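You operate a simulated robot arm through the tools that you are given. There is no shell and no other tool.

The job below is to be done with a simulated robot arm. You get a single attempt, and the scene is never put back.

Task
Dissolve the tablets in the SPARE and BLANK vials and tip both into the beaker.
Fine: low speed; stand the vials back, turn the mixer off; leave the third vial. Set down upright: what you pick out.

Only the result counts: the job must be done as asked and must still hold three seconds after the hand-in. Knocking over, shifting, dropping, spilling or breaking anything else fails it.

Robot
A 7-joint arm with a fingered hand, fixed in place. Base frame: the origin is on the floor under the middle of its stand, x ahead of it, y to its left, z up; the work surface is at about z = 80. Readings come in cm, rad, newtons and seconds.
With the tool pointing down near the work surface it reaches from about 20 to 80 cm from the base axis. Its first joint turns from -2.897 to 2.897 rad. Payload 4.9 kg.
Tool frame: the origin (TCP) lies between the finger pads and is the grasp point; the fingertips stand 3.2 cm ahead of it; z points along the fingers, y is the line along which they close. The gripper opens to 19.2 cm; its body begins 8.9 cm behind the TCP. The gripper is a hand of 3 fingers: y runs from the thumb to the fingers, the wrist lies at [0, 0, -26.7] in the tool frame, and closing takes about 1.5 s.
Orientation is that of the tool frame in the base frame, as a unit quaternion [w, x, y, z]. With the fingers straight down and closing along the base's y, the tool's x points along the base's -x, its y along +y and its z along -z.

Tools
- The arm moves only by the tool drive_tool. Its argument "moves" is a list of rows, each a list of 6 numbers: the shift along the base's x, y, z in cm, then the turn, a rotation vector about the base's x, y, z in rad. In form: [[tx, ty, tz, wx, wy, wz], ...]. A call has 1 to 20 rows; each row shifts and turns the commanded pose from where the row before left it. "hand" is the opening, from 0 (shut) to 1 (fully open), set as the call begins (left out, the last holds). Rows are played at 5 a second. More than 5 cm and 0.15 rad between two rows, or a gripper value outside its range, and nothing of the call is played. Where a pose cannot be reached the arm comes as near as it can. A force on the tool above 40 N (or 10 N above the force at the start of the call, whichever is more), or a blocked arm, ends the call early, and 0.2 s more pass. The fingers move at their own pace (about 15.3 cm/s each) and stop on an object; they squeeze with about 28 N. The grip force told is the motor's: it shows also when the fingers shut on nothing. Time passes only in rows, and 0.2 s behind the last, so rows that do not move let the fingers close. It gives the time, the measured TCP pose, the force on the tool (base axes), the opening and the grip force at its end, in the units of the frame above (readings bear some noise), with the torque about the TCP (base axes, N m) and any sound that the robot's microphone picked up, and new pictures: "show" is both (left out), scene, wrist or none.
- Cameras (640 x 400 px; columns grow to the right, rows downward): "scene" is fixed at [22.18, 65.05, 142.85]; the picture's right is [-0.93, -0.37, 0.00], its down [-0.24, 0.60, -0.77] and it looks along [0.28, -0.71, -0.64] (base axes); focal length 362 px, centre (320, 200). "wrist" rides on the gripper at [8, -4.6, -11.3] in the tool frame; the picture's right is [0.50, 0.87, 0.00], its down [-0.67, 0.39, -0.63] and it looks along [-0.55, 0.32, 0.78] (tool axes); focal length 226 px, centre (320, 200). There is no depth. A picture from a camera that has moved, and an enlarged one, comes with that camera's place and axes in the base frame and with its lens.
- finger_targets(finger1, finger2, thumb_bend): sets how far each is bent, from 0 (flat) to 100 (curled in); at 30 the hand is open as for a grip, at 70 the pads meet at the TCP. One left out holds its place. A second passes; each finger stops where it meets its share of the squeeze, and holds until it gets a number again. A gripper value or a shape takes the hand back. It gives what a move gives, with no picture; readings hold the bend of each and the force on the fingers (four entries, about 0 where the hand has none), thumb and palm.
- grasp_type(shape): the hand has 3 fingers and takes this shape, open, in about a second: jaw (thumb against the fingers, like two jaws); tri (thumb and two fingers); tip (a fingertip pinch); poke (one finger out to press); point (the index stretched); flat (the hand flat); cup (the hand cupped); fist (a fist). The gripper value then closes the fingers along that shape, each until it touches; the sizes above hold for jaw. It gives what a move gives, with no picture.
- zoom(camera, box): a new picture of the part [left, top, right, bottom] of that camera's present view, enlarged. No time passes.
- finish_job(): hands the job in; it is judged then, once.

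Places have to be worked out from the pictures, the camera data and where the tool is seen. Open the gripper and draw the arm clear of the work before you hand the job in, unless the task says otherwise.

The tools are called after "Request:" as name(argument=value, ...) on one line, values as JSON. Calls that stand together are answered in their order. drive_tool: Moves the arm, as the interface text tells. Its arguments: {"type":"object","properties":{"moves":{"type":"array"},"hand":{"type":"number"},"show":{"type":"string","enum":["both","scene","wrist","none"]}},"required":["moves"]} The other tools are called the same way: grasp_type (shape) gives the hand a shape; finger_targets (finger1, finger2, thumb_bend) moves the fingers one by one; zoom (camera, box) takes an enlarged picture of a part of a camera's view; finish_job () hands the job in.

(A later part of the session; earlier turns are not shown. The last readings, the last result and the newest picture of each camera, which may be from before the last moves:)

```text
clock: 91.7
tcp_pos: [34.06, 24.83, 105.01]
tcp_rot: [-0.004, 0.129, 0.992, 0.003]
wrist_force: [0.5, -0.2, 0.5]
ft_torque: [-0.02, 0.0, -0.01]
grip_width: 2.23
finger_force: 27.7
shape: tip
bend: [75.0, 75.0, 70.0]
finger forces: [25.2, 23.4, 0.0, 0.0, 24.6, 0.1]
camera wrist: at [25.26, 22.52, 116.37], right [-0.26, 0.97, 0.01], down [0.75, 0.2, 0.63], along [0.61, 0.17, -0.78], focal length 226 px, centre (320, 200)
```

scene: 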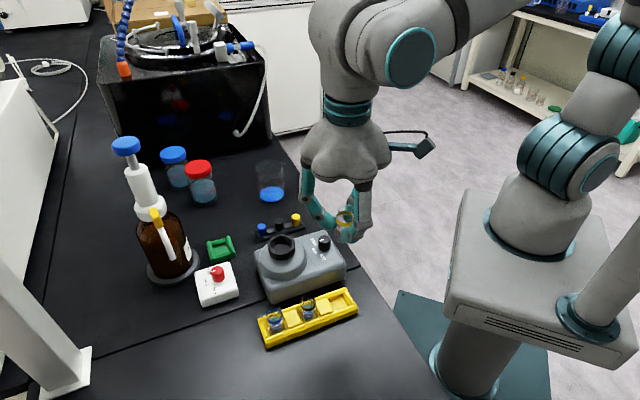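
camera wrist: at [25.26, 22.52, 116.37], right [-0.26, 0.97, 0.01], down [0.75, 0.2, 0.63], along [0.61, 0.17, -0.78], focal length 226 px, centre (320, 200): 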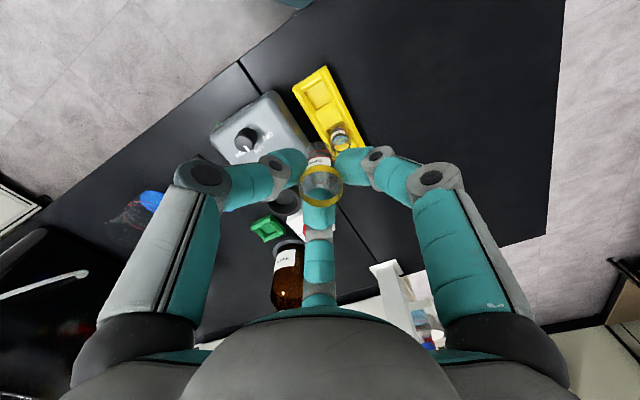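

I compare the camera's own position with its value at pick-up: I need (+0.06, −0.13) to be exactly over the slot. I also check the vial hasn't slipped in the grip.

Request:
zoom(camera="wrist", box=[250, 100, 410, 240])

Request:
zoom(camera="scene", box=[290, 180, 400, 320])

```text
2.86 times, centred on (330, 170) of wrist
camera zoom: at [25.26, 22.52, 116.37], right [-0.26, 0.97, 0.01], down [0.75, 0.2, 0.63], along [0.61, 0.17, -0.78], focal length 646 px, centre (291, 286)
```

zoom: 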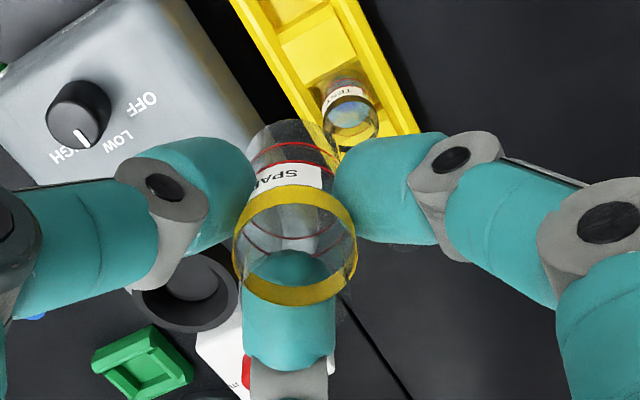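

```text
2.86 times, centred on (345, 250) of scene
camera zoom: at [22.18, 65.05, 142.85], right [-0.93, -0.37, 0.0], down [-0.24, 0.6, -0.77], along [0.28, -0.71, -0.64], focal length 1034 px, centre (249, 57)
```

zoom: 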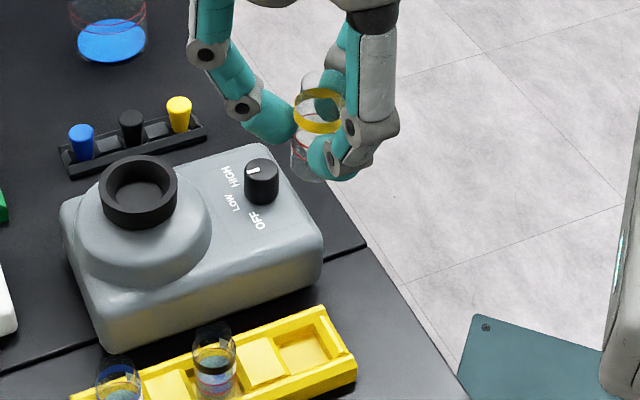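

The vial sits nearly as before (slipped perhaps 2 mm down). I align and descend along the same path, fast first and then slowly.

Request:
drive_tool(moves=[[0.06, -0.13, -1, 0, 0, 0], [0, 0, -2, 0, 0, 0], [0, 0, -2, 0, 0, 0], [0, 0, -2, 0, 0, 0], [0, 0, -2, 0, 0, 0], [0, 0, -2, 0, 0, 0], [0, 0, -1.5, 0, 0, 0], [0, 0, -1, 0, 0, 0], [0, 0, -1, 0, 0, 0], [0, 0, 0, 0, 0, 0]], show="wrist")

Request:
zoom(camera="wrist", box=[250, 100, 410, 240])

Request:
zoom(camera="scene", box=[310, 240, 390, 320])

```text
clock: 93.9
tcp_pos: [34.12, 24.68, 90.58]
tcp_rot: [-0.002, 0.13, 0.991, 0.003]
wrist_force: [-0.2, 0.8, -0.1]
ft_torque: [0.0, 0.02, 0.01]
grip_width: 2.22
finger_force: 28.4
shape: tip
bend: [75.0, 75.0, 70.0]
finger forces: [25.3, 23.4, 0.0, 0.0, 24.5, 0.1]
camera wrist: at [25.21, 22.38, 101.93], right [-0.26, 0.97, 0.01], down [0.75, 0.2, 0.63], along [0.61, 0.17, -0.78], focal length 226 px, centre (320, 200)
```

wrist: 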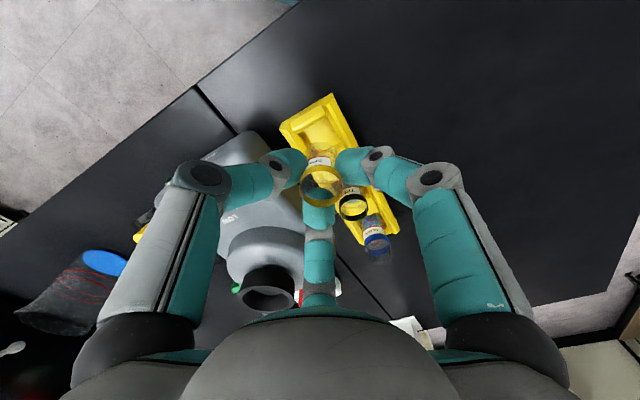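

```text
2.86 times, centred on (330, 170) of wrist
camera zoom: at [25.21, 22.38, 101.93], right [-0.26, 0.97, 0.01], down [0.75, 0.2, 0.63], along [0.61, 0.17, -0.78], focal length 646 px, centre (291, 286)
```

zoom: 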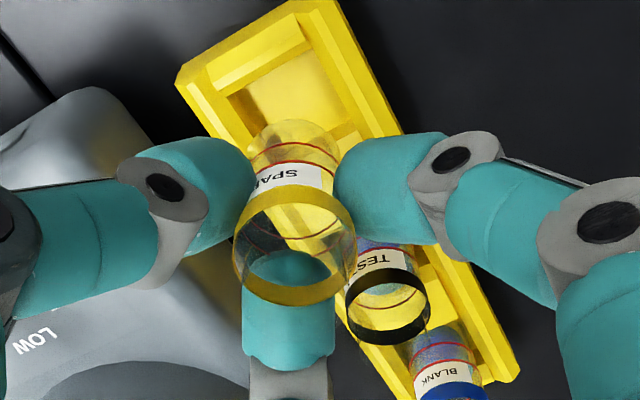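

```text
5.00 times, centred on (350, 280) of scene
camera zoom: at [22.18, 65.05, 142.85], right [-0.93, -0.37, 0.0], down [-0.24, 0.6, -0.77], along [0.28, -0.71, -0.64], focal length 1810 px, centre (170, -200)
```

zoom: 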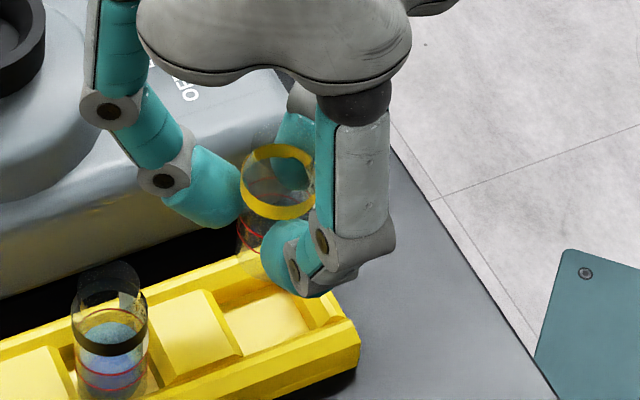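

Aligned over the empty pocket. I lower further in small steps to just above the expected seat (TCP ≈ 86.1).

Request:
drive_tool(moves=[[0.06, 0, -1.2, 0, 0, 0], [0, 0, -1.0, 0, 0, 0], [0, 0, -0.8, 0, 0, 0], [0, 0, -0.5, 0, 0, 0], [0, 0, -0.4, 0, 0, 0], [0, 0, 0, 0, 0, 0]], show="wrist")

Request:
zoom(camera="wrist", box=[250, 100, 410, 240])

Request:
zoom(camera="scene", box=[310, 250, 380, 320])

```text
clock: 95.3
tcp_pos: [34.23, 24.57, 86.67]
tcp_rot: [-0.004, 0.13, 0.992, 0.003]
wrist_force: [-0.4, -0.1, -0.1]
ft_torque: [-0.04, 0.0, -0.02]
grip_width: 2.2
finger_force: 27.7
shape: tip
bend: [75.0, 75.0, 70.0]
finger forces: [25.3, 23.4, 0.1, 0.1, 24.5, 0.1]
camera wrist: at [25.33, 22.38, 97.93], right [-0.26, 0.97, 0.01], down [0.75, 0.2, 0.63], along [0.61, 0.17, -0.78], focal length 226 px, centre (320, 200)
```

wrist: 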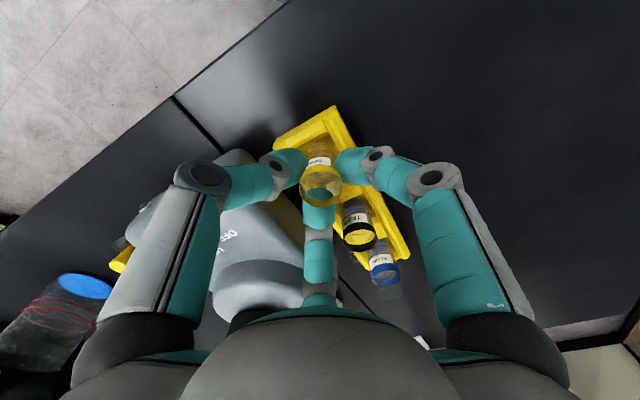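

```text
2.86 times, centred on (330, 170) of wrist
camera zoom: at [25.33, 22.38, 97.93], right [-0.26, 0.97, 0.01], down [0.75, 0.2, 0.63], along [0.61, 0.17, -0.78], focal length 646 px, centre (291, 286)
```

zoom: 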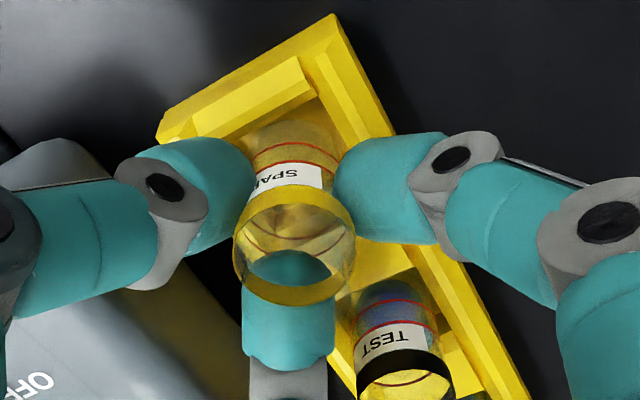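

```text
5.71 times, centred on (345, 285) of scene
camera zoom: at [22.18, 65.05, 142.85], right [-0.93, -0.37, 0.0], down [-0.24, 0.6, -0.77], along [0.28, -0.71, -0.64], focal length 2068 px, centre (177, -286)
```

zoom: 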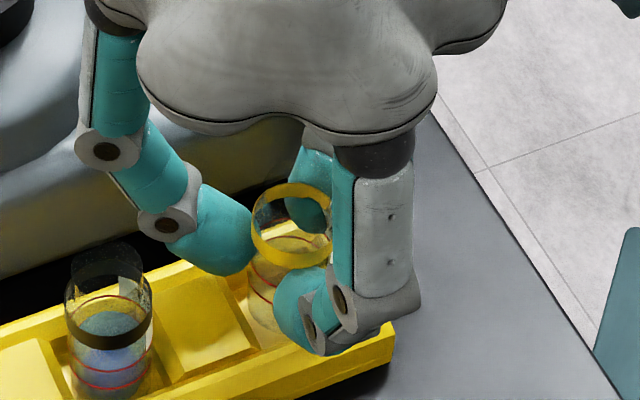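

Position matches the pick-up pose; 0.6 cm remain. I lower in 0.15 cm steps, feeling for the seat.

Request:
drive_tool(moves=[[0, 0, -0.15, 0, 0, 0], [0, 0, -0.15, 0, 0, 0], [0, 0, 0, 0, 0, 0]], show="none")

Request:
drive_tool(moves=[[0, 0, -0.1, 0, 0, 0], [0, 0, -0.1, 0, 0, 0], [0, 0, 0, 0, 0, 0]], show="none")

```text
clock: 96.1
tcp_pos: [34.23, 24.56, 86.29]
tcp_rot: [-0.003, 0.13, 0.991, 0.003]
wrist_force: [-1.1, -1.2, -0.8]
ft_torque: [0.0, 0.02, 0.0]
grip_width: 2.2
finger_force: 28.0
shape: tip
bend: [75.0, 75.0, 70.0]
finger forces: [25.3, 23.4, 0.0, 0.0, 24.6, 0.1]
```

```text
clock: 96.9
tcp_pos: [34.15, 24.56, 86.24]
tcp_rot: [-0.004, 0.129, 0.992, 0.003]
wrist_force: [0.2, -0.1, -0.1]
ft_torque: [0.03, 0.02, -0.03]
grip_width: 2.23
finger_force: 28.1
shape: tip
bend: [75.0, 75.0, 70.0]
finger forces: [25.3, 23.5, 0.1, 0.0, 24.6, 0.1]
```

No contact yet. Continue in 0.1 cm steps.

Request:
drive_tool(moves=[[0, 0, -0.1, 0, 0, 0], [0, 0, 0, 0, 0, 0], [0, 0, 0, 0, 0, 0]], show="none")

Request:
drive_tool(moves=[[0, 0, -0.1, 0, 0, 0], [0, 0, 0, 0, 0, 0], [0, 0, 0, 0, 0, 0]], show="wrist")

```text
clock: 97.7
tcp_pos: [34.23, 24.57, 86.02]
tcp_rot: [-0.003, 0.13, 0.991, 0.004]
wrist_force: [-0.2, 0.4, 0.0]
ft_torque: [-0.01, 0.03, 0.04]
grip_width: 2.21
finger_force: 27.7
shape: tip
bend: [75.0, 75.0, 70.0]
finger forces: [25.3, 23.4, 0.0, 0.0, 24.6, 0.0]
```

```text
clock: 98.5
tcp_pos: [34.14, 24.67, 85.91]
tcp_rot: [-0.004, 0.13, 0.992, 0.003]
wrist_force: [-0.5, -0.7, 1.6]
ft_torque: [0.01, 0.05, 0.01]
grip_width: 2.24
finger_force: 27.8
shape: tip
bend: [75.0, 75.0, 70.0]
finger forces: [25.6, 23.4, 0.1, 0.0, 25.2, 0.0]
camera wrist: at [25.29, 22.35, 97.28], right [-0.26, 0.97, 0.01], down [0.75, 0.2, 0.63], along [0.61, 0.17, -0.78], focal length 226 px, centre (320, 200)
```

wrist: 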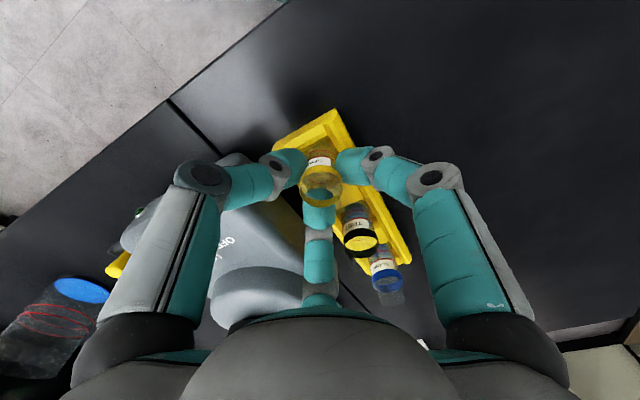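

Contact is felt at the same height as at pick-up, so the vial is seated. I open the fingers to the same narrow opening as before.

Request:
drive_tool(moves=[[0, 0, 0, 0, 0, 0], [0, 0, 0, 0, 0, 0], [0, 0, 0, 0, 0, 0], [0, 0, 0, 0, 0, 0], [0, 0, 0, 0, 0, 0]], hand=0.25, show="wrist")

Request:
zoom(camera="wrist", box=[250, 100, 410, 240])

Request:
zoom(camera="scene", box=[310, 250, 380, 320])

```text
clock: 99.7
tcp_pos: [34.07, 24.56, 85.9]
tcp_rot: [-0.003, 0.129, 0.992, 0.003]
wrist_force: [0.7, 0.0, -0.4]
ft_torque: [0.0, -0.01, -0.03]
grip_width: 4.75
finger_force: 0.1
shape: tip
bend: [78.0, 78.0, 70.0]
finger forces: [0.1, 0.1, 0.1, 0.0, 0.0, 0.0]
camera wrist: at [25.29, 22.35, 97.27], right [-0.26, 0.97, 0.01], down [0.75, 0.2, 0.63], along [0.61, 0.17, -0.78], focal length 226 px, centre (320, 200)
```

wrist: 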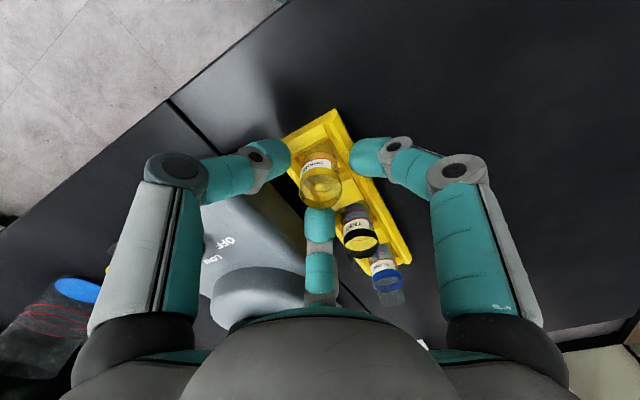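

```text
2.86 times, centred on (330, 170) of wrist
camera zoom: at [25.29, 22.35, 97.27], right [-0.26, 0.97, 0.01], down [0.75, 0.2, 0.63], along [0.61, 0.17, -0.78], focal length 646 px, centre (291, 286)
```

zoom: 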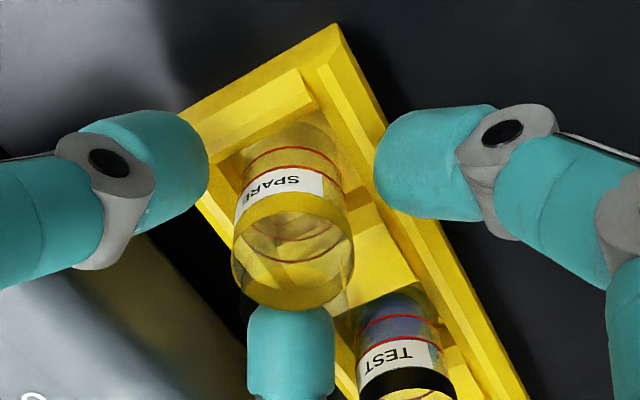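

```text
5.71 times, centred on (345, 285) of scene
camera zoom: at [22.18, 65.05, 142.85], right [-0.93, -0.37, 0.0], down [-0.24, 0.6, -0.77], along [0.28, -0.71, -0.64], focal length 2068 px, centre (177, -286)
```

zoom: 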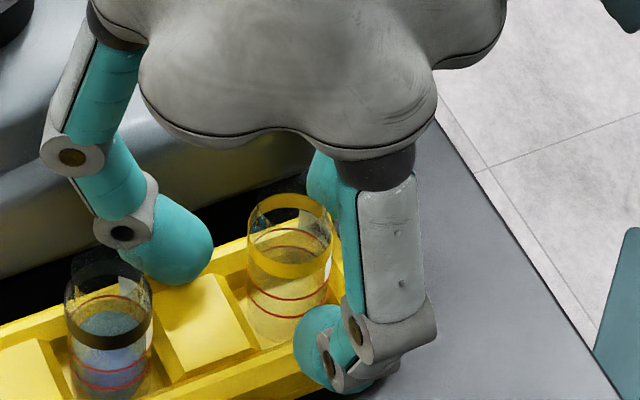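

SPARE stands upright in its slot. I rise straight up and then move over the BLANK vial (≈43.5, 33.9) to measure it.

Request:
drive_tool(moves=[[0, 0, 1, 0, 0, 0], [0, 0, 1.5, 0, 0, 0], [0, 0, 2, 0, 0, 0], [0, 0, 2.5, 0, 0, 0], [0, 0, 3, 0, 0, 0], [0, 0, 3, 0, 0, 0], [0, 0, 1.5, 0, 0, 0], [2.3, 2.3, 0, 0, 0, 0], [2.3, 2.3, 0, 0, 0, 0], [2.3, 2.3, 0, 0, 0, 0], [2.3, 2.3, 0, 0, 0, 0], [0, 0, 0, 0, 0, 0]], show="both")

Request:
zoom(camera="wrist", box=[250, 70, 410, 210])

Request:
zoom(camera="scene", box=[250, 270, 370, 350])

```text
clock: 102.3
tcp_pos: [43.4, 33.83, 100.45]
tcp_rot: [-0.004, 0.129, 0.992, 0.003]
wrist_force: [-0.2, 0.0, -0.1]
ft_torque: [-0.01, 0.01, 0.0]
grip_width: 4.8
finger_force: 0.1
shape: tip
bend: [78.0, 78.0, 70.0]
finger forces: [0.1, 0.0, 0.0, 0.0, 0.0, 0.0]
camera wrist: at [34.43, 31.5, 111.75], right [-0.26, 0.97, 0.01], down [0.75, 0.2, 0.63], along [0.61, 0.17, -0.78], focal length 226 px, centre (320, 200)
```

scene: 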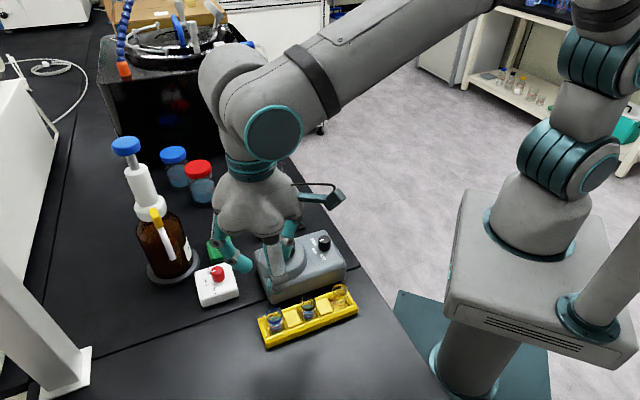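
wrist: 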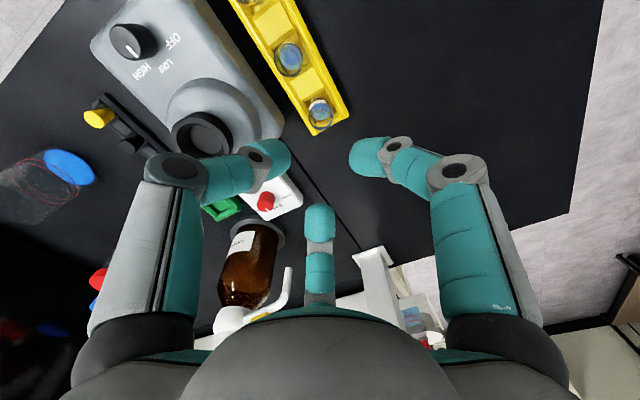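

```text
2.86 times, centred on (330, 140) of wrist
camera zoom: at [34.43, 31.5, 111.75], right [-0.26, 0.97, 0.01], down [0.75, 0.2, 0.63], along [0.61, 0.17, -0.78], focal length 646 px, centre (291, 371)
```

zoom: 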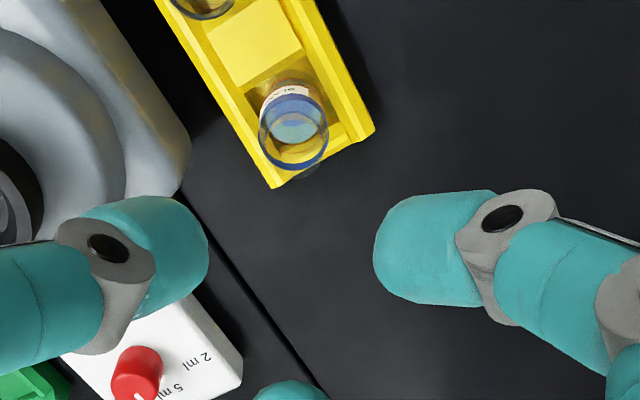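

```text
5.00 times, centred on (310, 310) of scene
camera zoom: at [22.18, 65.05, 142.85], right [-0.93, -0.37, 0.0], down [-0.24, 0.6, -0.77], along [0.28, -0.71, -0.64], focal length 1810 px, centre (370, -350)
```

zoom: 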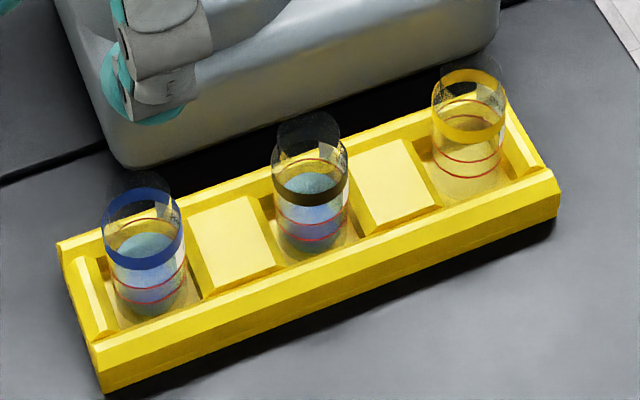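

BLANK measures around (43.3, 34.0) from here, with some spread between views. I come down partway and measure again from nearby.

Request:
drive_tool(moves=[[-0.1, 0.15, -1.5, 0, 0, 0], [0, 0, -2, 0, 0, 0], [0, 0, -2, 0, 0, 0], [0, 0, -1.3, 0, 0, 0], [0, 0, 0, 0, 0, 0]], show="wrist")

Request:
zoom(camera="wrist", box=[250, 90, 410, 230])

Request:
zoom(camera="scene", box=[230, 240, 330, 340])

```text
clock: 103.5
tcp_pos: [43.19, 33.84, 93.64]
tcp_rot: [-0.003, 0.13, 0.991, 0.004]
wrist_force: [0.1, 0.9, -0.5]
ft_torque: [-0.02, -0.01, 0.02]
grip_width: 4.78
finger_force: 0.1
shape: tip
bend: [78.0, 78.0, 70.0]
finger forces: [0.1, 0.0, 0.0, 0.2, 0.0, 0.1]
camera wrist: at [34.33, 31.63, 104.88], right [-0.26, 0.97, 0.01], down [0.75, 0.2, 0.63], along [0.61, 0.17, -0.78], focal length 226 px, centre (320, 200)
```

wrist: 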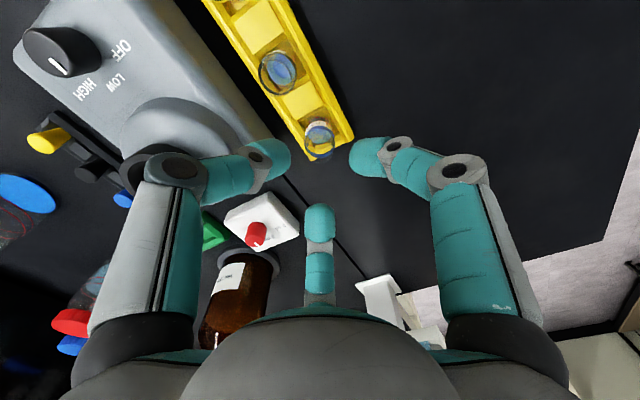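

```text
2.86 times, centred on (330, 160) of wrist
camera zoom: at [34.33, 31.63, 104.88], right [-0.26, 0.97, 0.01], down [0.75, 0.2, 0.63], along [0.61, 0.17, -0.78], focal length 646 px, centre (291, 314)
```

zoom: 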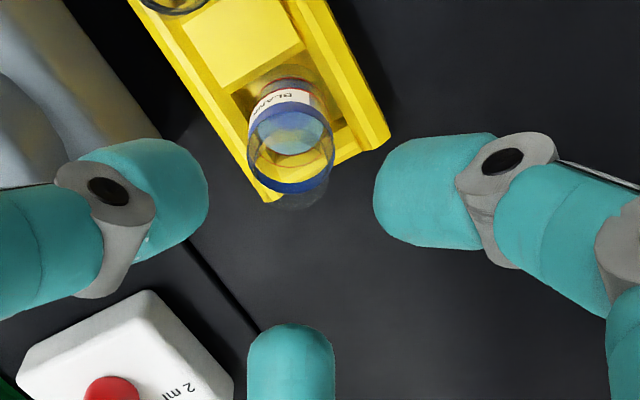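

```text
4.00 times, centred on (280, 290) of scene
camera zoom: at [22.18, 65.05, 142.85], right [-0.93, -0.37, 0.0], down [-0.24, 0.6, -0.77], along [0.28, -0.71, -0.64], focal length 1448 px, centre (480, -160)
```

zoom: 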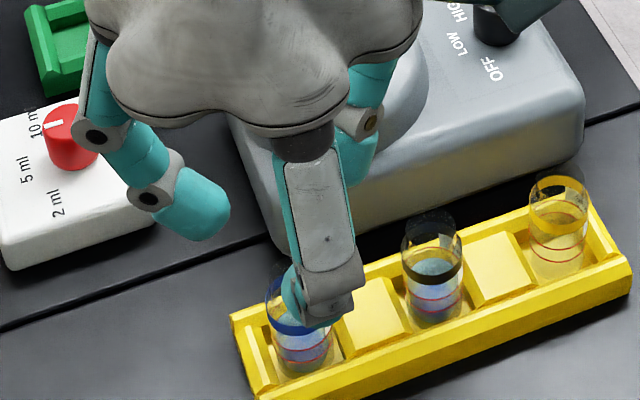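

Relative to the camera the blue vial sits almost exactly as the yellow one did, needing only (+0.2, +0.07). I shift and descend to z≈87.

Request:
drive_tool(moves=[[0.2, 0.07, 0, 0, 0, 0], [0, 0, -2, 0, 0, 0], [0, 0, -1.5, 0, 0, 0], [0, 0, -1.3, 0, 0, 0], [0, 0, -1, 0, 0, 0], [0, 0, -0.7, 0, 0, 0], [0, 0, 0, 0, 0, 0]], show="wrist")

Request:
zoom(camera="wrist", box=[250, 100, 410, 240])

Request:
zoom(camera="scene", box=[240, 260, 330, 350])

```text
clock: 105.1
tcp_pos: [43.45, 34.03, 87.07]
tcp_rot: [-0.003, 0.129, 0.992, 0.003]
wrist_force: [-0.9, -0.7, -0.4]
ft_torque: [0.01, 0.0, -0.01]
grip_width: 4.8
finger_force: 0.1
shape: tip
bend: [78.0, 78.0, 70.0]
finger forces: [0.0, 0.0, 0.1, 0.0, 0.1, 0.0]
camera wrist: at [34.68, 31.78, 98.44], right [-0.26, 0.97, 0.01], down [0.75, 0.2, 0.63], along [0.61, 0.17, -0.78], focal length 226 px, centre (320, 200)
```

wrist: 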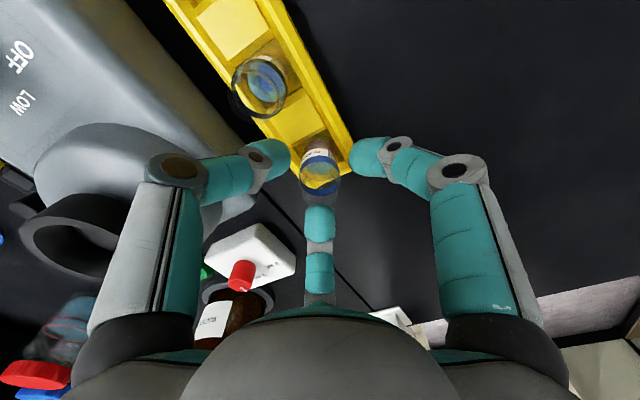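

```text
2.86 times, centred on (330, 170) of wrist
camera zoom: at [34.68, 31.78, 98.44], right [-0.26, 0.97, 0.01], down [0.75, 0.2, 0.63], along [0.61, 0.17, -0.78], focal length 646 px, centre (291, 286)
```

zoom: 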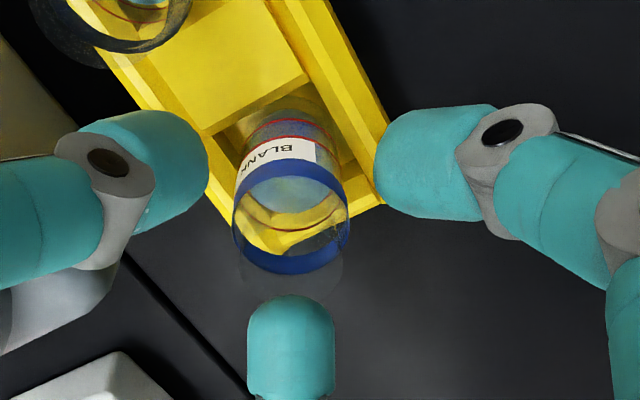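

```text
4.44 times, centred on (285, 305) of scene
camera zoom: at [22.18, 65.05, 142.85], right [-0.93, -0.37, 0.0], down [-0.24, 0.6, -0.77], along [0.28, -0.71, -0.64], focal length 1609 px, centre (476, -267)
```

zoom: 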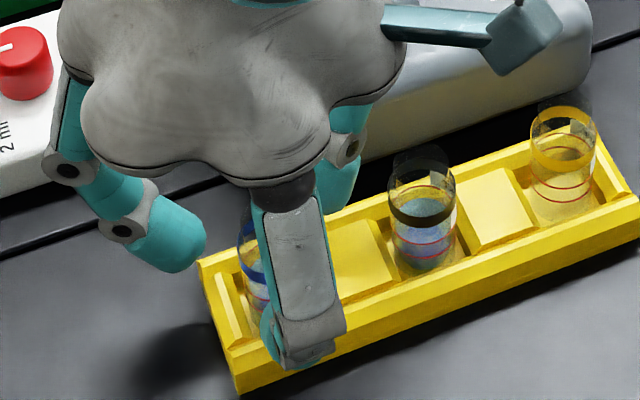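

Slightly overshot; I correct by (−0.1, −0.1) and lower the last 1.1 cm.

Request:
drive_tool(moves=[[-0.1, -0.1, 0, 0, 0, 0], [0, 0, -0.6, 0, 0, 0], [0, 0, -0.5, 0, 0, 0], [0, 0, 0, 0, 0, 0]], show="wrist")

Request:
zoom(camera="wrist", box=[250, 100, 410, 240])

Request:
zoom(camera="scene", box=[240, 260, 330, 350])

```text
clock: 106.1
tcp_pos: [43.37, 33.83, 85.99]
tcp_rot: [-0.003, 0.13, 0.992, 0.003]
wrist_force: [-0.1, 0.7, 0.7]
ft_torque: [-0.01, 0.0, -0.02]
grip_width: 4.76
finger_force: 0.2
shape: tip
bend: [78.0, 78.0, 70.0]
finger forces: [0.0, 0.0, 0.0, 0.1, 0.0, 0.0]
camera wrist: at [34.54, 31.64, 97.36], right [-0.26, 0.97, 0.01], down [0.75, 0.2, 0.63], along [0.61, 0.17, -0.78], focal length 226 px, centre (320, 200)
```

wrist: 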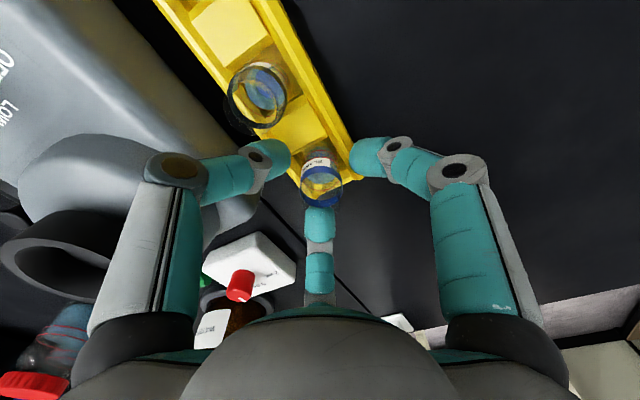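

```text
2.86 times, centred on (330, 170) of wrist
camera zoom: at [34.54, 31.64, 97.36], right [-0.26, 0.97, 0.01], down [0.75, 0.2, 0.63], along [0.61, 0.17, -0.78], focal length 646 px, centre (291, 286)
```

zoom: 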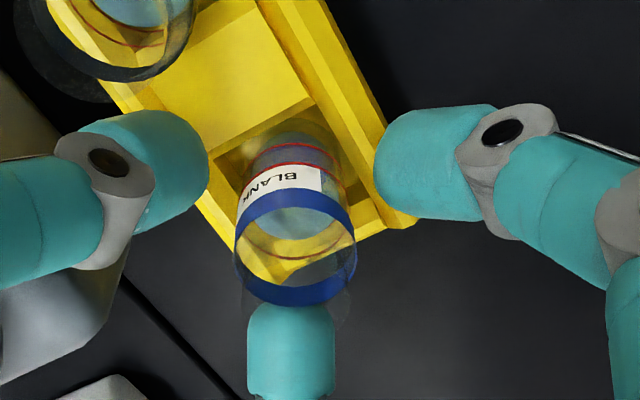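

```text
4.44 times, centred on (285, 305) of scene
camera zoom: at [22.18, 65.05, 142.85], right [-0.93, -0.37, 0.0], down [-0.24, 0.6, -0.77], along [0.28, -0.71, -0.64], focal length 1609 px, centre (476, -267)
```

zoom: 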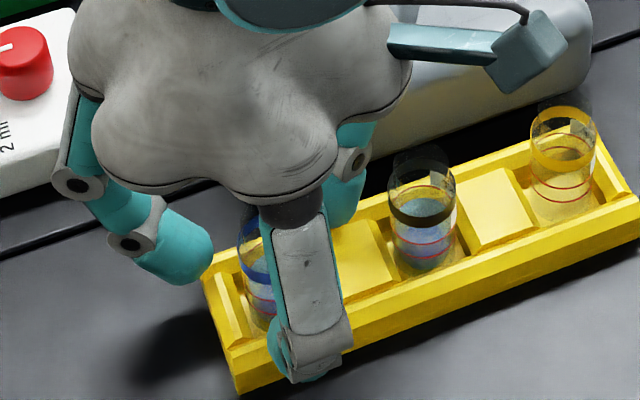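

Same placement as with the first vial (band 236–356 px). I close on BLANK.

Request:
drive_tool(moves=[[0, 0, 0, 0, 0, 0], [0, 0, 0, 0, 0, 0], [0, 0, 0, 0, 0, 0], [0, 0, 0, 0, 0, 0], [0, 0, 0, 0, 0, 0], [0, 0, 0, 0, 0, 0]], hand=0.0, show="wrist")

Request:
zoom(camera="wrist", box=[250, 100, 410, 240])

```text
clock: 107.5
tcp_pos: [43.36, 33.89, 86.02]
tcp_rot: [-0.003, 0.13, 0.992, 0.003]
wrist_force: [0.5, 0.2, 0.3]
ft_torque: [0.01, -0.01, -0.02]
grip_width: 2.21
finger_force: 27.9
shape: tip
bend: [75.0, 74.0, 70.0]
finger forces: [24.3, 24.4, 0.0, 0.0, 24.7, 0.0]
camera wrist: at [34.53, 31.64, 97.36], right [-0.26, 0.97, 0.01], down [0.75, 0.2, 0.63], along [0.61, 0.17, -0.78], focal length 226 px, centre (320, 200)
```

wrist: 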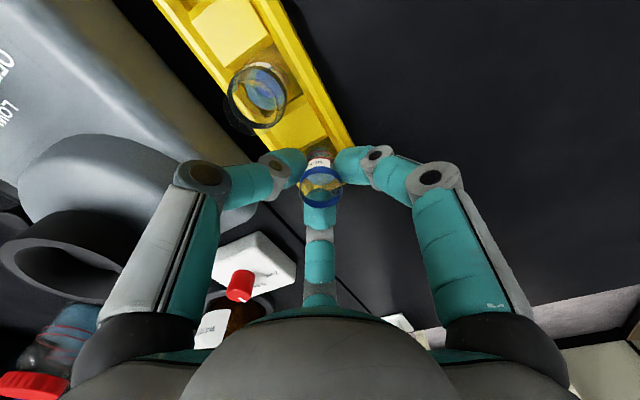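

```text
2.86 times, centred on (330, 170) of wrist
camera zoom: at [34.53, 31.64, 97.36], right [-0.26, 0.97, 0.01], down [0.75, 0.2, 0.63], along [0.61, 0.17, -0.78], focal length 646 px, centre (291, 286)
```

zoom: 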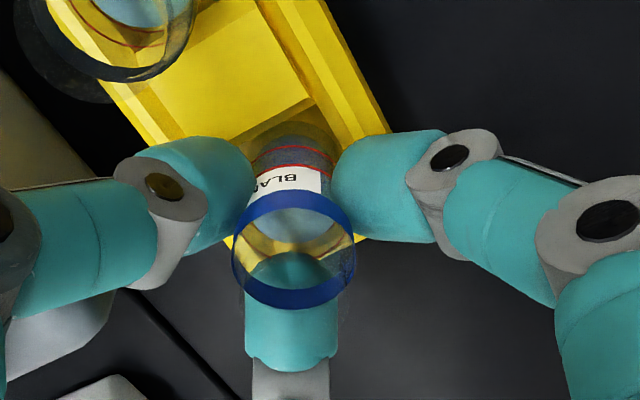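

BLANK is held evenly (24 N per finger; slot pose: camera (34.53, 31.64, 97.36)). I lift it straight up slowly.

Request:
drive_tool(moves=[[0, 0, 0.4, 0, 0, 0], [0, 0, 0.6, 0, 0, 0], [0, 0, 1, 0, 0, 0], [0, 0, 1, 0, 0, 0], [0, 0, 1.5, 0, 0, 0], [0, 0, 1.5, 0, 0, 0], [0, 0, 1.5, 0, 0, 0], [0, 0, 1.5, 0, 0, 0], [0, 0, 1.5, 0, 0, 0], [0, 0, 2, 0, 0, 0], [0, 0, 2, 0, 0, 0], [0, 0, 1, 0, 0, 0]], show="scene")

Request:
zoom(camera="scene", box=[200, 180, 370, 350])

Request:
zoom(camera="wrist", box=[250, 100, 410, 240])

```text
clock: 110.1
tcp_pos: [43.4, 34.05, 101.44]
tcp_rot: [-0.004, 0.13, 0.991, 0.004]
wrist_force: [-0.6, -0.1, -0.7]
ft_torque: [-0.02, 0.02, 0.02]
grip_width: 2.23
finger_force: 27.9
shape: tip
bend: [75.0, 74.0, 70.0]
finger forces: [24.5, 24.4, 0.0, 0.1, 24.7, 0.0]
```

scene: 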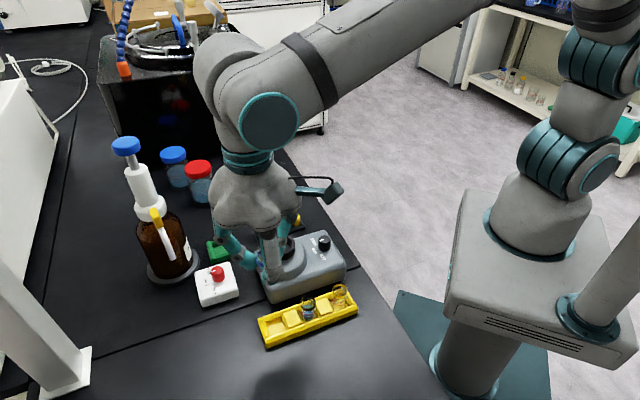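

```text
2.35 times, centred on (285, 265) of scene
camera zoom: at [22.18, 65.05, 142.85], right [-0.93, -0.37, 0.0], down [-0.24, 0.6, -0.77], along [0.28, -0.71, -0.64], focal length 852 px, centre (402, 47)
```

zoom: 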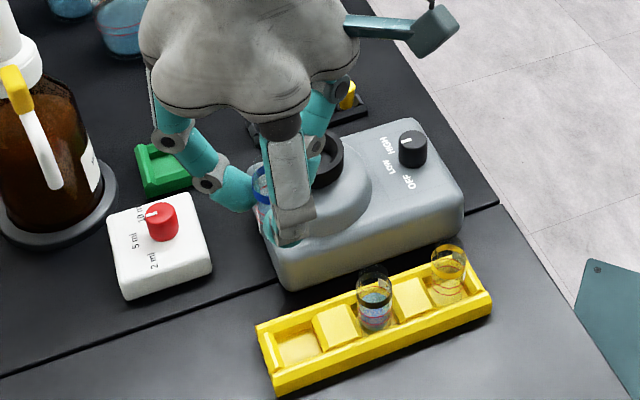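

```text
2.86 times, centred on (330, 170) of wrist
camera zoom: at [34.63, 31.73, 112.9], right [-0.26, 0.97, 0.01], down [0.75, 0.2, 0.63], along [0.61, 0.17, -0.78], focal length 646 px, centre (291, 286)
```

zoom: 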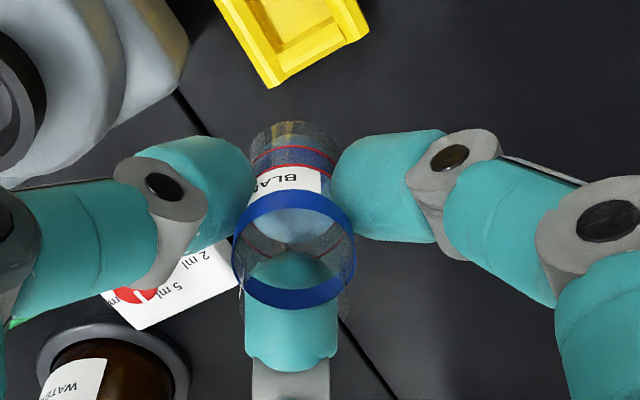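

I carry BLANK over to the cup pose used before (camera (38.04, 20.36)): a shift of (+3.41, −11.37).

Request:
drive_tool(moves=[[0.2, -0.67, 0, 0, 0, 0], [0.4, -1.35, 0, 0, 0, 0], [0.45, -1.5, 0, 0, 0, 0], [0.45, -1.5, 0, 0, 0, 0], [0.45, -1.5, 0, 0, 0, 0], [0.45, -1.5, 0, 0, 0, 0], [0.45, -1.5, 0, 0, 0, 0], [0.38, -1.25, 0, 0, 0, 0], [0.18, -0.6, 0, 0, 0, 0], [0, 0, 0, 0, 0, 0]], show="wrist")

Request:
zoom(camera="wrist", box=[285, 95, 355, 160])

```text
clock: 112.3
tcp_pos: [46.78, 22.58, 101.68]
tcp_rot: [-0.003, 0.129, 0.992, 0.004]
wrist_force: [-0.5, 0.0, -0.6]
ft_torque: [-0.02, 0.02, 0.02]
grip_width: 2.22
finger_force: 28.1
shape: tip
bend: [75.0, 74.0, 70.0]
finger forces: [24.7, 24.5, 0.0, 0.1, 24.6, 0.0]
camera wrist: at [37.89, 20.3, 112.91], right [-0.26, 0.97, 0.01], down [0.75, 0.2, 0.63], along [0.61, 0.17, -0.78], focal length 226 px, centre (320, 200)
```

wrist: 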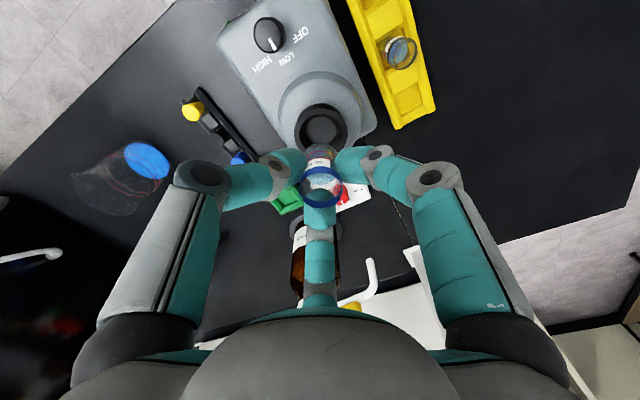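

```text
6.15 times, centred on (320, 128) of wrist
camera zoom: at [37.89, 20.3, 112.91], right [-0.26, 0.97, 0.01], down [0.75, 0.2, 0.63], along [0.61, 0.17, -0.78], focal length 1391 px, centre (320, 646)
```

zoom: 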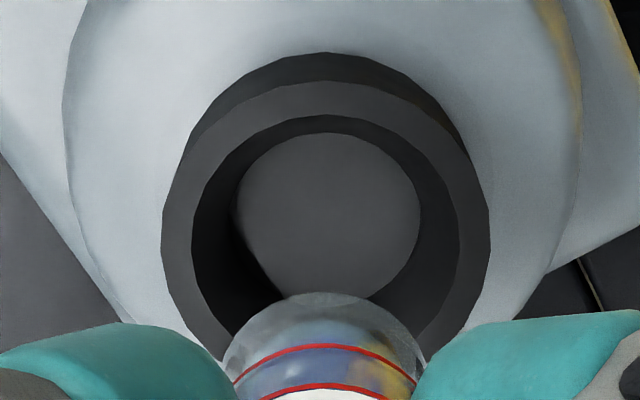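

Centred left-right; I add (+0.12, +0.04) and lower towards the cup.

Request:
drive_tool(moves=[[0.12, 0.04, -0.5, 0, 0, 0], [0, 0, -1.2, 0, 0, 0], [0, 0, -1.2, 0, 0, 0], [0, 0, -1.2, 0, 0, 0], [0, 0, -0.8, 0, 0, 0], [0, 0, -0.6, 0, 0, 0], [0, 0, -0.5, 0, 0, 0], [0, 0, 0, 0, 0, 0]], show="wrist")

Request:
zoom(camera="wrist", box=[288, 115, 354, 165])

Request:
zoom(camera="scene", box=[270, 225, 306, 262])

```text
clock: 114.1
tcp_pos: [46.86, 22.56, 95.42]
tcp_rot: [-0.003, 0.129, 0.992, 0.003]
wrist_force: [-0.2, 0.0, -0.1]
ft_torque: [-0.04, -0.03, 0.02]
grip_width: 2.22
finger_force: 28.1
shape: tip
bend: [75.0, 74.0, 70.0]
finger forces: [24.5, 24.5, 0.1, 0.0, 24.7, 0.0]
camera wrist: at [37.97, 20.38, 106.77], right [-0.26, 0.97, 0.01], down [0.75, 0.2, 0.63], along [0.61, 0.17, -0.78], focal length 226 px, centre (320, 200)
```

wrist: 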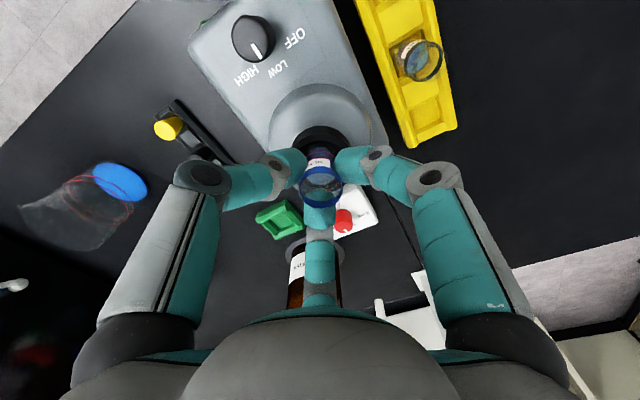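

```text
8.00 times, centred on (321, 140) of wrist
camera zoom: at [37.97, 20.38, 106.77], right [-0.26, 0.97, 0.01], down [0.75, 0.2, 0.63], along [0.61, 0.17, -0.78], focal length 1808 px, centre (312, 680)
```

zoom: 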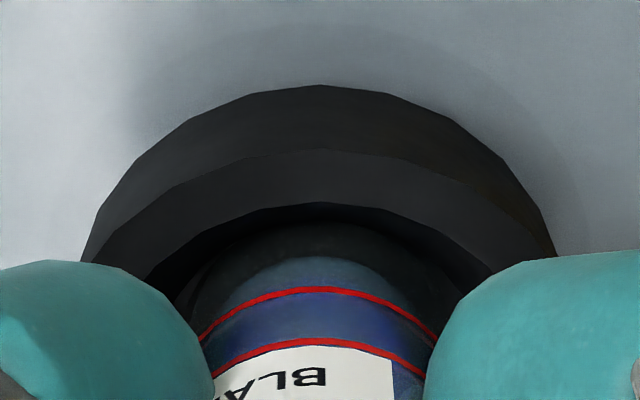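

```text
10.81 times, centred on (288, 244) of scene
camera zoom: at [22.18, 65.05, 142.85], right [-0.93, -0.37, 0.0], down [-0.24, 0.6, -0.77], along [0.28, -0.71, -0.64], focal length 3914 px, centre (666, -270)
```

zoom: 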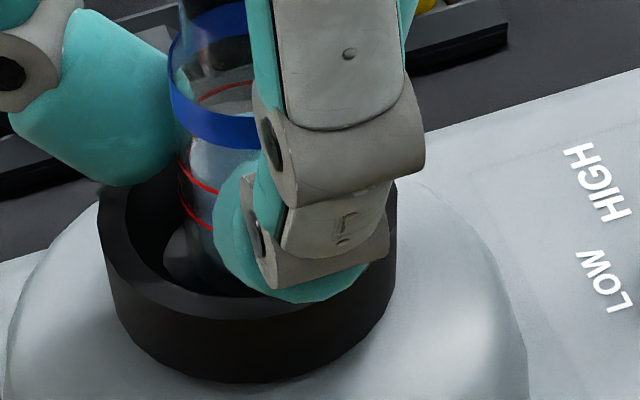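

Same picture as with the first vial. I lower the last bit gently.

Request:
drive_tool(moves=[[0.04, 0, -0.2, 0, 0, 0], [0, 0, -0.2, 0, 0, 0], [0, 0, -0.15, 0, 0, 0], [0, 0, 0, 0, 0, 0]], show="none")

Request:
drive_tool(moves=[[0, 0, -0.1, 0, 0, 0], [0, 0, -0.1, 0, 0, 0], [0, 0, 0, 0, 0, 0]], show="none")

```text
clock: 115.1
tcp_pos: [46.85, 22.64, 94.97]
tcp_rot: [-0.003, 0.13, 0.992, 0.004]
wrist_force: [0.2, 0.0, 2.4]
ft_torque: [-0.02, 0.09, 0.01]
grip_width: 2.26
finger_force: 28.1
shape: tip
bend: [75.0, 74.0, 70.0]
finger forces: [25.1, 24.4, 0.0, 0.0, 24.7, 0.1]
```

```text
clock: 115.9
tcp_pos: [47.08, 22.57, 94.79]
tcp_rot: [-0.004, 0.129, 0.992, 0.003]
wrist_force: [-1.4, 2.2, 3.6]
ft_torque: [0.05, 0.08, -0.02]
grip_width: 2.24
finger_force: 27.8
shape: tip
bend: [75.0, 74.0, 70.0]
finger forces: [25.8, 24.7, 0.1, 0.0, 24.7, 0.0]
```

It stands on the cup floor (3–4 N). I hold it in the running mixer for about 8 s and watch the colour.

Request:
drive_tool(moves=[[0, 0, 0, 0, 0, 0], [0, 0, 0, 0, 0, 0], [0, 0, 0, 0, 0, 0], [0, 0, 0, 0, 0, 0], [0, 0, 0, 0, 0, 0], [0, 0, 0, 0, 0, 0], [0, 0, 0, 0, 0, 0], [0, 0, 0, 0, 0, 0], [0, 0, 0, 0, 0, 0], [0, 0, 0, 0, 0, 0], [0, 0, 0, 0, 0, 0], [0, 0, 0, 0, 0, 0], [0, 0, 0, 0, 0, 0], [0, 0, 0, 0, 0, 0], [0, 0, 0, 0, 0, 0], [0, 0, 0, 0, 0, 0], [0, 0, 0, 0, 0, 0], [0, 0, 0, 0, 0, 0], [0, 0, 0, 0, 0, 0], [0, 0, 0, 0, 0, 0]], show="none")

Request:
drive_tool(moves=[[0, 0, 0, 0, 0, 0], [0, 0, 0, 0, 0, 0], [0, 0, 0, 0, 0, 0], [0, 0, 0, 0, 0, 0], [0, 0, 0, 0, 0, 0], [0, 0, 0, 0, 0, 0], [0, 0, 0, 0, 0, 0], [0, 0, 0, 0, 0, 0], [0, 0, 0, 0, 0, 0], [0, 0, 0, 0, 0, 0], [0, 0, 0, 0, 0, 0], [0, 0, 0, 0, 0, 0], [0, 0, 0, 0, 0, 0], [0, 0, 0, 0, 0, 0], [0, 0, 0, 0, 0, 0], [0, 0, 0, 0, 0, 0], [0, 0, 0, 0, 0, 0], [0, 0, 0, 0, 0, 0], [0, 0, 0, 0, 0, 0], [0, 0, 0, 0, 0, 0]], show="wrist")

Request:
zoom(camera="wrist", box=[285, 140, 360, 220])

Request:
zoom(camera="wrist", box=[180, 5, 290, 85])

```text
clock: 120.1
tcp_pos: [47.0, 22.74, 94.73]
tcp_rot: [-0.004, 0.129, 0.992, 0.003]
wrist_force: [-0.2, 1.4, 2.9]
ft_torque: [0.06, 0.09, -0.03]
grip_width: 2.22
finger_force: 27.6
shape: tip
bend: [75.0, 74.0, 70.0]
finger forces: [25.7, 24.8, 0.1, 0.0, 24.6, 0.0]
```

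```text
clock: 124.3
tcp_pos: [47.0, 22.64, 94.81]
tcp_rot: [-0.003, 0.129, 0.992, 0.003]
wrist_force: [-0.7, 1.1, 2.4]
ft_torque: [0.0, 0.08, -0.03]
grip_width: 2.2
finger_force: 27.4
shape: tip
bend: [75.0, 74.0, 70.0]
finger forces: [25.7, 24.8, 0.0, 0.0, 24.9, 0.0]
camera wrist: at [38.09, 20.34, 106.06], right [-0.26, 0.97, 0.01], down [0.75, 0.2, 0.63], along [0.61, 0.17, -0.78], focal length 226 px, centre (320, 200)
```

wrist: 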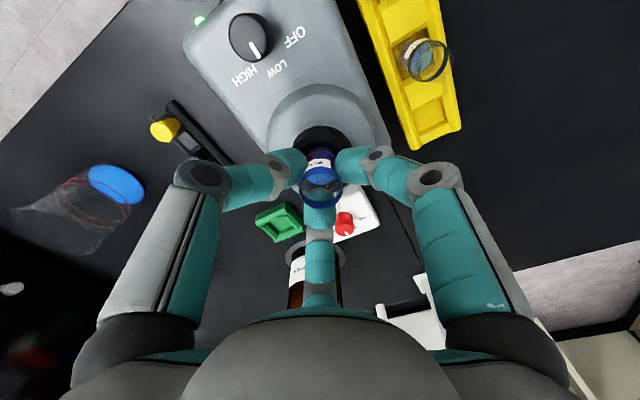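

```text
5.00 times, centred on (322, 180) of wrist
camera zoom: at [38.09, 20.34, 106.06], right [-0.26, 0.97, 0.01], down [0.75, 0.2, 0.63], along [0.61, 0.17, -0.78], focal length 1130 px, centre (308, 300)
```

zoom: 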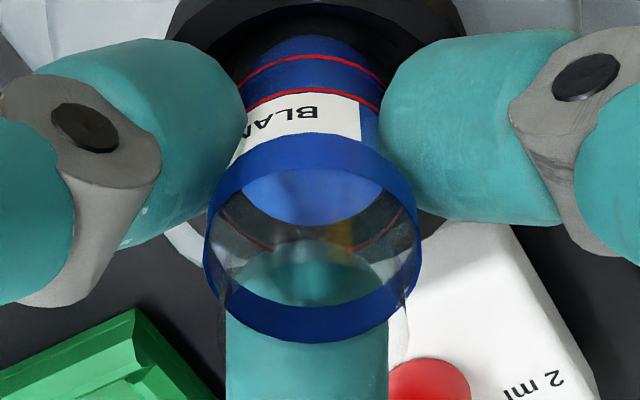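

```text
5.00 times, centred on (235, 45) of wrist
camera zoom: at [38.09, 20.34, 106.06], right [-0.26, 0.97, 0.01], down [0.75, 0.2, 0.63], along [0.61, 0.17, -0.78], focal length 1130 px, centre (745, 975)
```

zoom: 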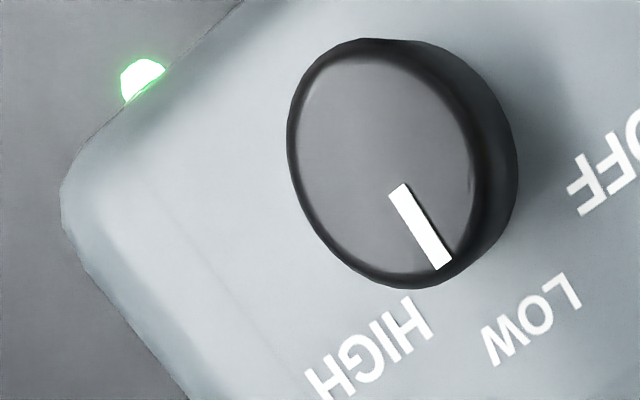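

BLANK's liquid has turned the same strong blue. I give it a few more seconds to match the first one.

Request:
drive_tool(moves=[[0, 0, 0, 0, 0, 0], [0, 0, 0, 0, 0, 0], [0, 0, 0, 0, 0, 0], [0, 0, 0, 0, 0, 0], [0, 0, 0, 0, 0, 0], [0, 0, 0, 0, 0, 0], [0, 0, 0, 0, 0, 0], [0, 0, 0, 0, 0, 0], [0, 0, 0, 0, 0, 0], [0, 0, 0, 0, 0, 0], [0, 0, 0, 0, 0, 0], [0, 0, 0, 0, 0, 0], [0, 0, 0, 0, 0, 0], [0, 0, 0, 0, 0, 0], [0, 0, 0, 0, 0, 0], [0, 0, 0, 0, 0, 0], [0, 0, 0, 0, 0, 0], [0, 0, 0, 0, 0, 0]], show="none")

Request:
zoom(camera="wrist", box=[300, 170, 345, 205])

```text
clock: 128.1
tcp_pos: [46.96, 22.61, 94.75]
tcp_rot: [-0.004, 0.13, 0.992, 0.003]
wrist_force: [-0.5, 0.6, 3.2]
ft_torque: [0.03, 0.04, 0.03]
grip_width: 2.23
finger_force: 28.2
shape: tip
bend: [75.0, 74.0, 70.0]
finger forces: [25.6, 24.8, 0.1, 0.0, 24.9, 0.1]
```

```text
11.43 times, centred on (322, 188) of wrist
camera zoom: at [38.09, 20.34, 106.06], right [-0.26, 0.97, 0.01], down [0.75, 0.2, 0.63], along [0.61, 0.17, -0.78], focal length 2584 px, centre (291, 343)
```

zoom: 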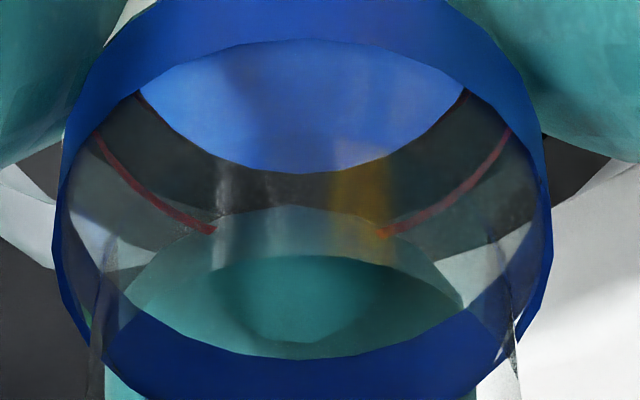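

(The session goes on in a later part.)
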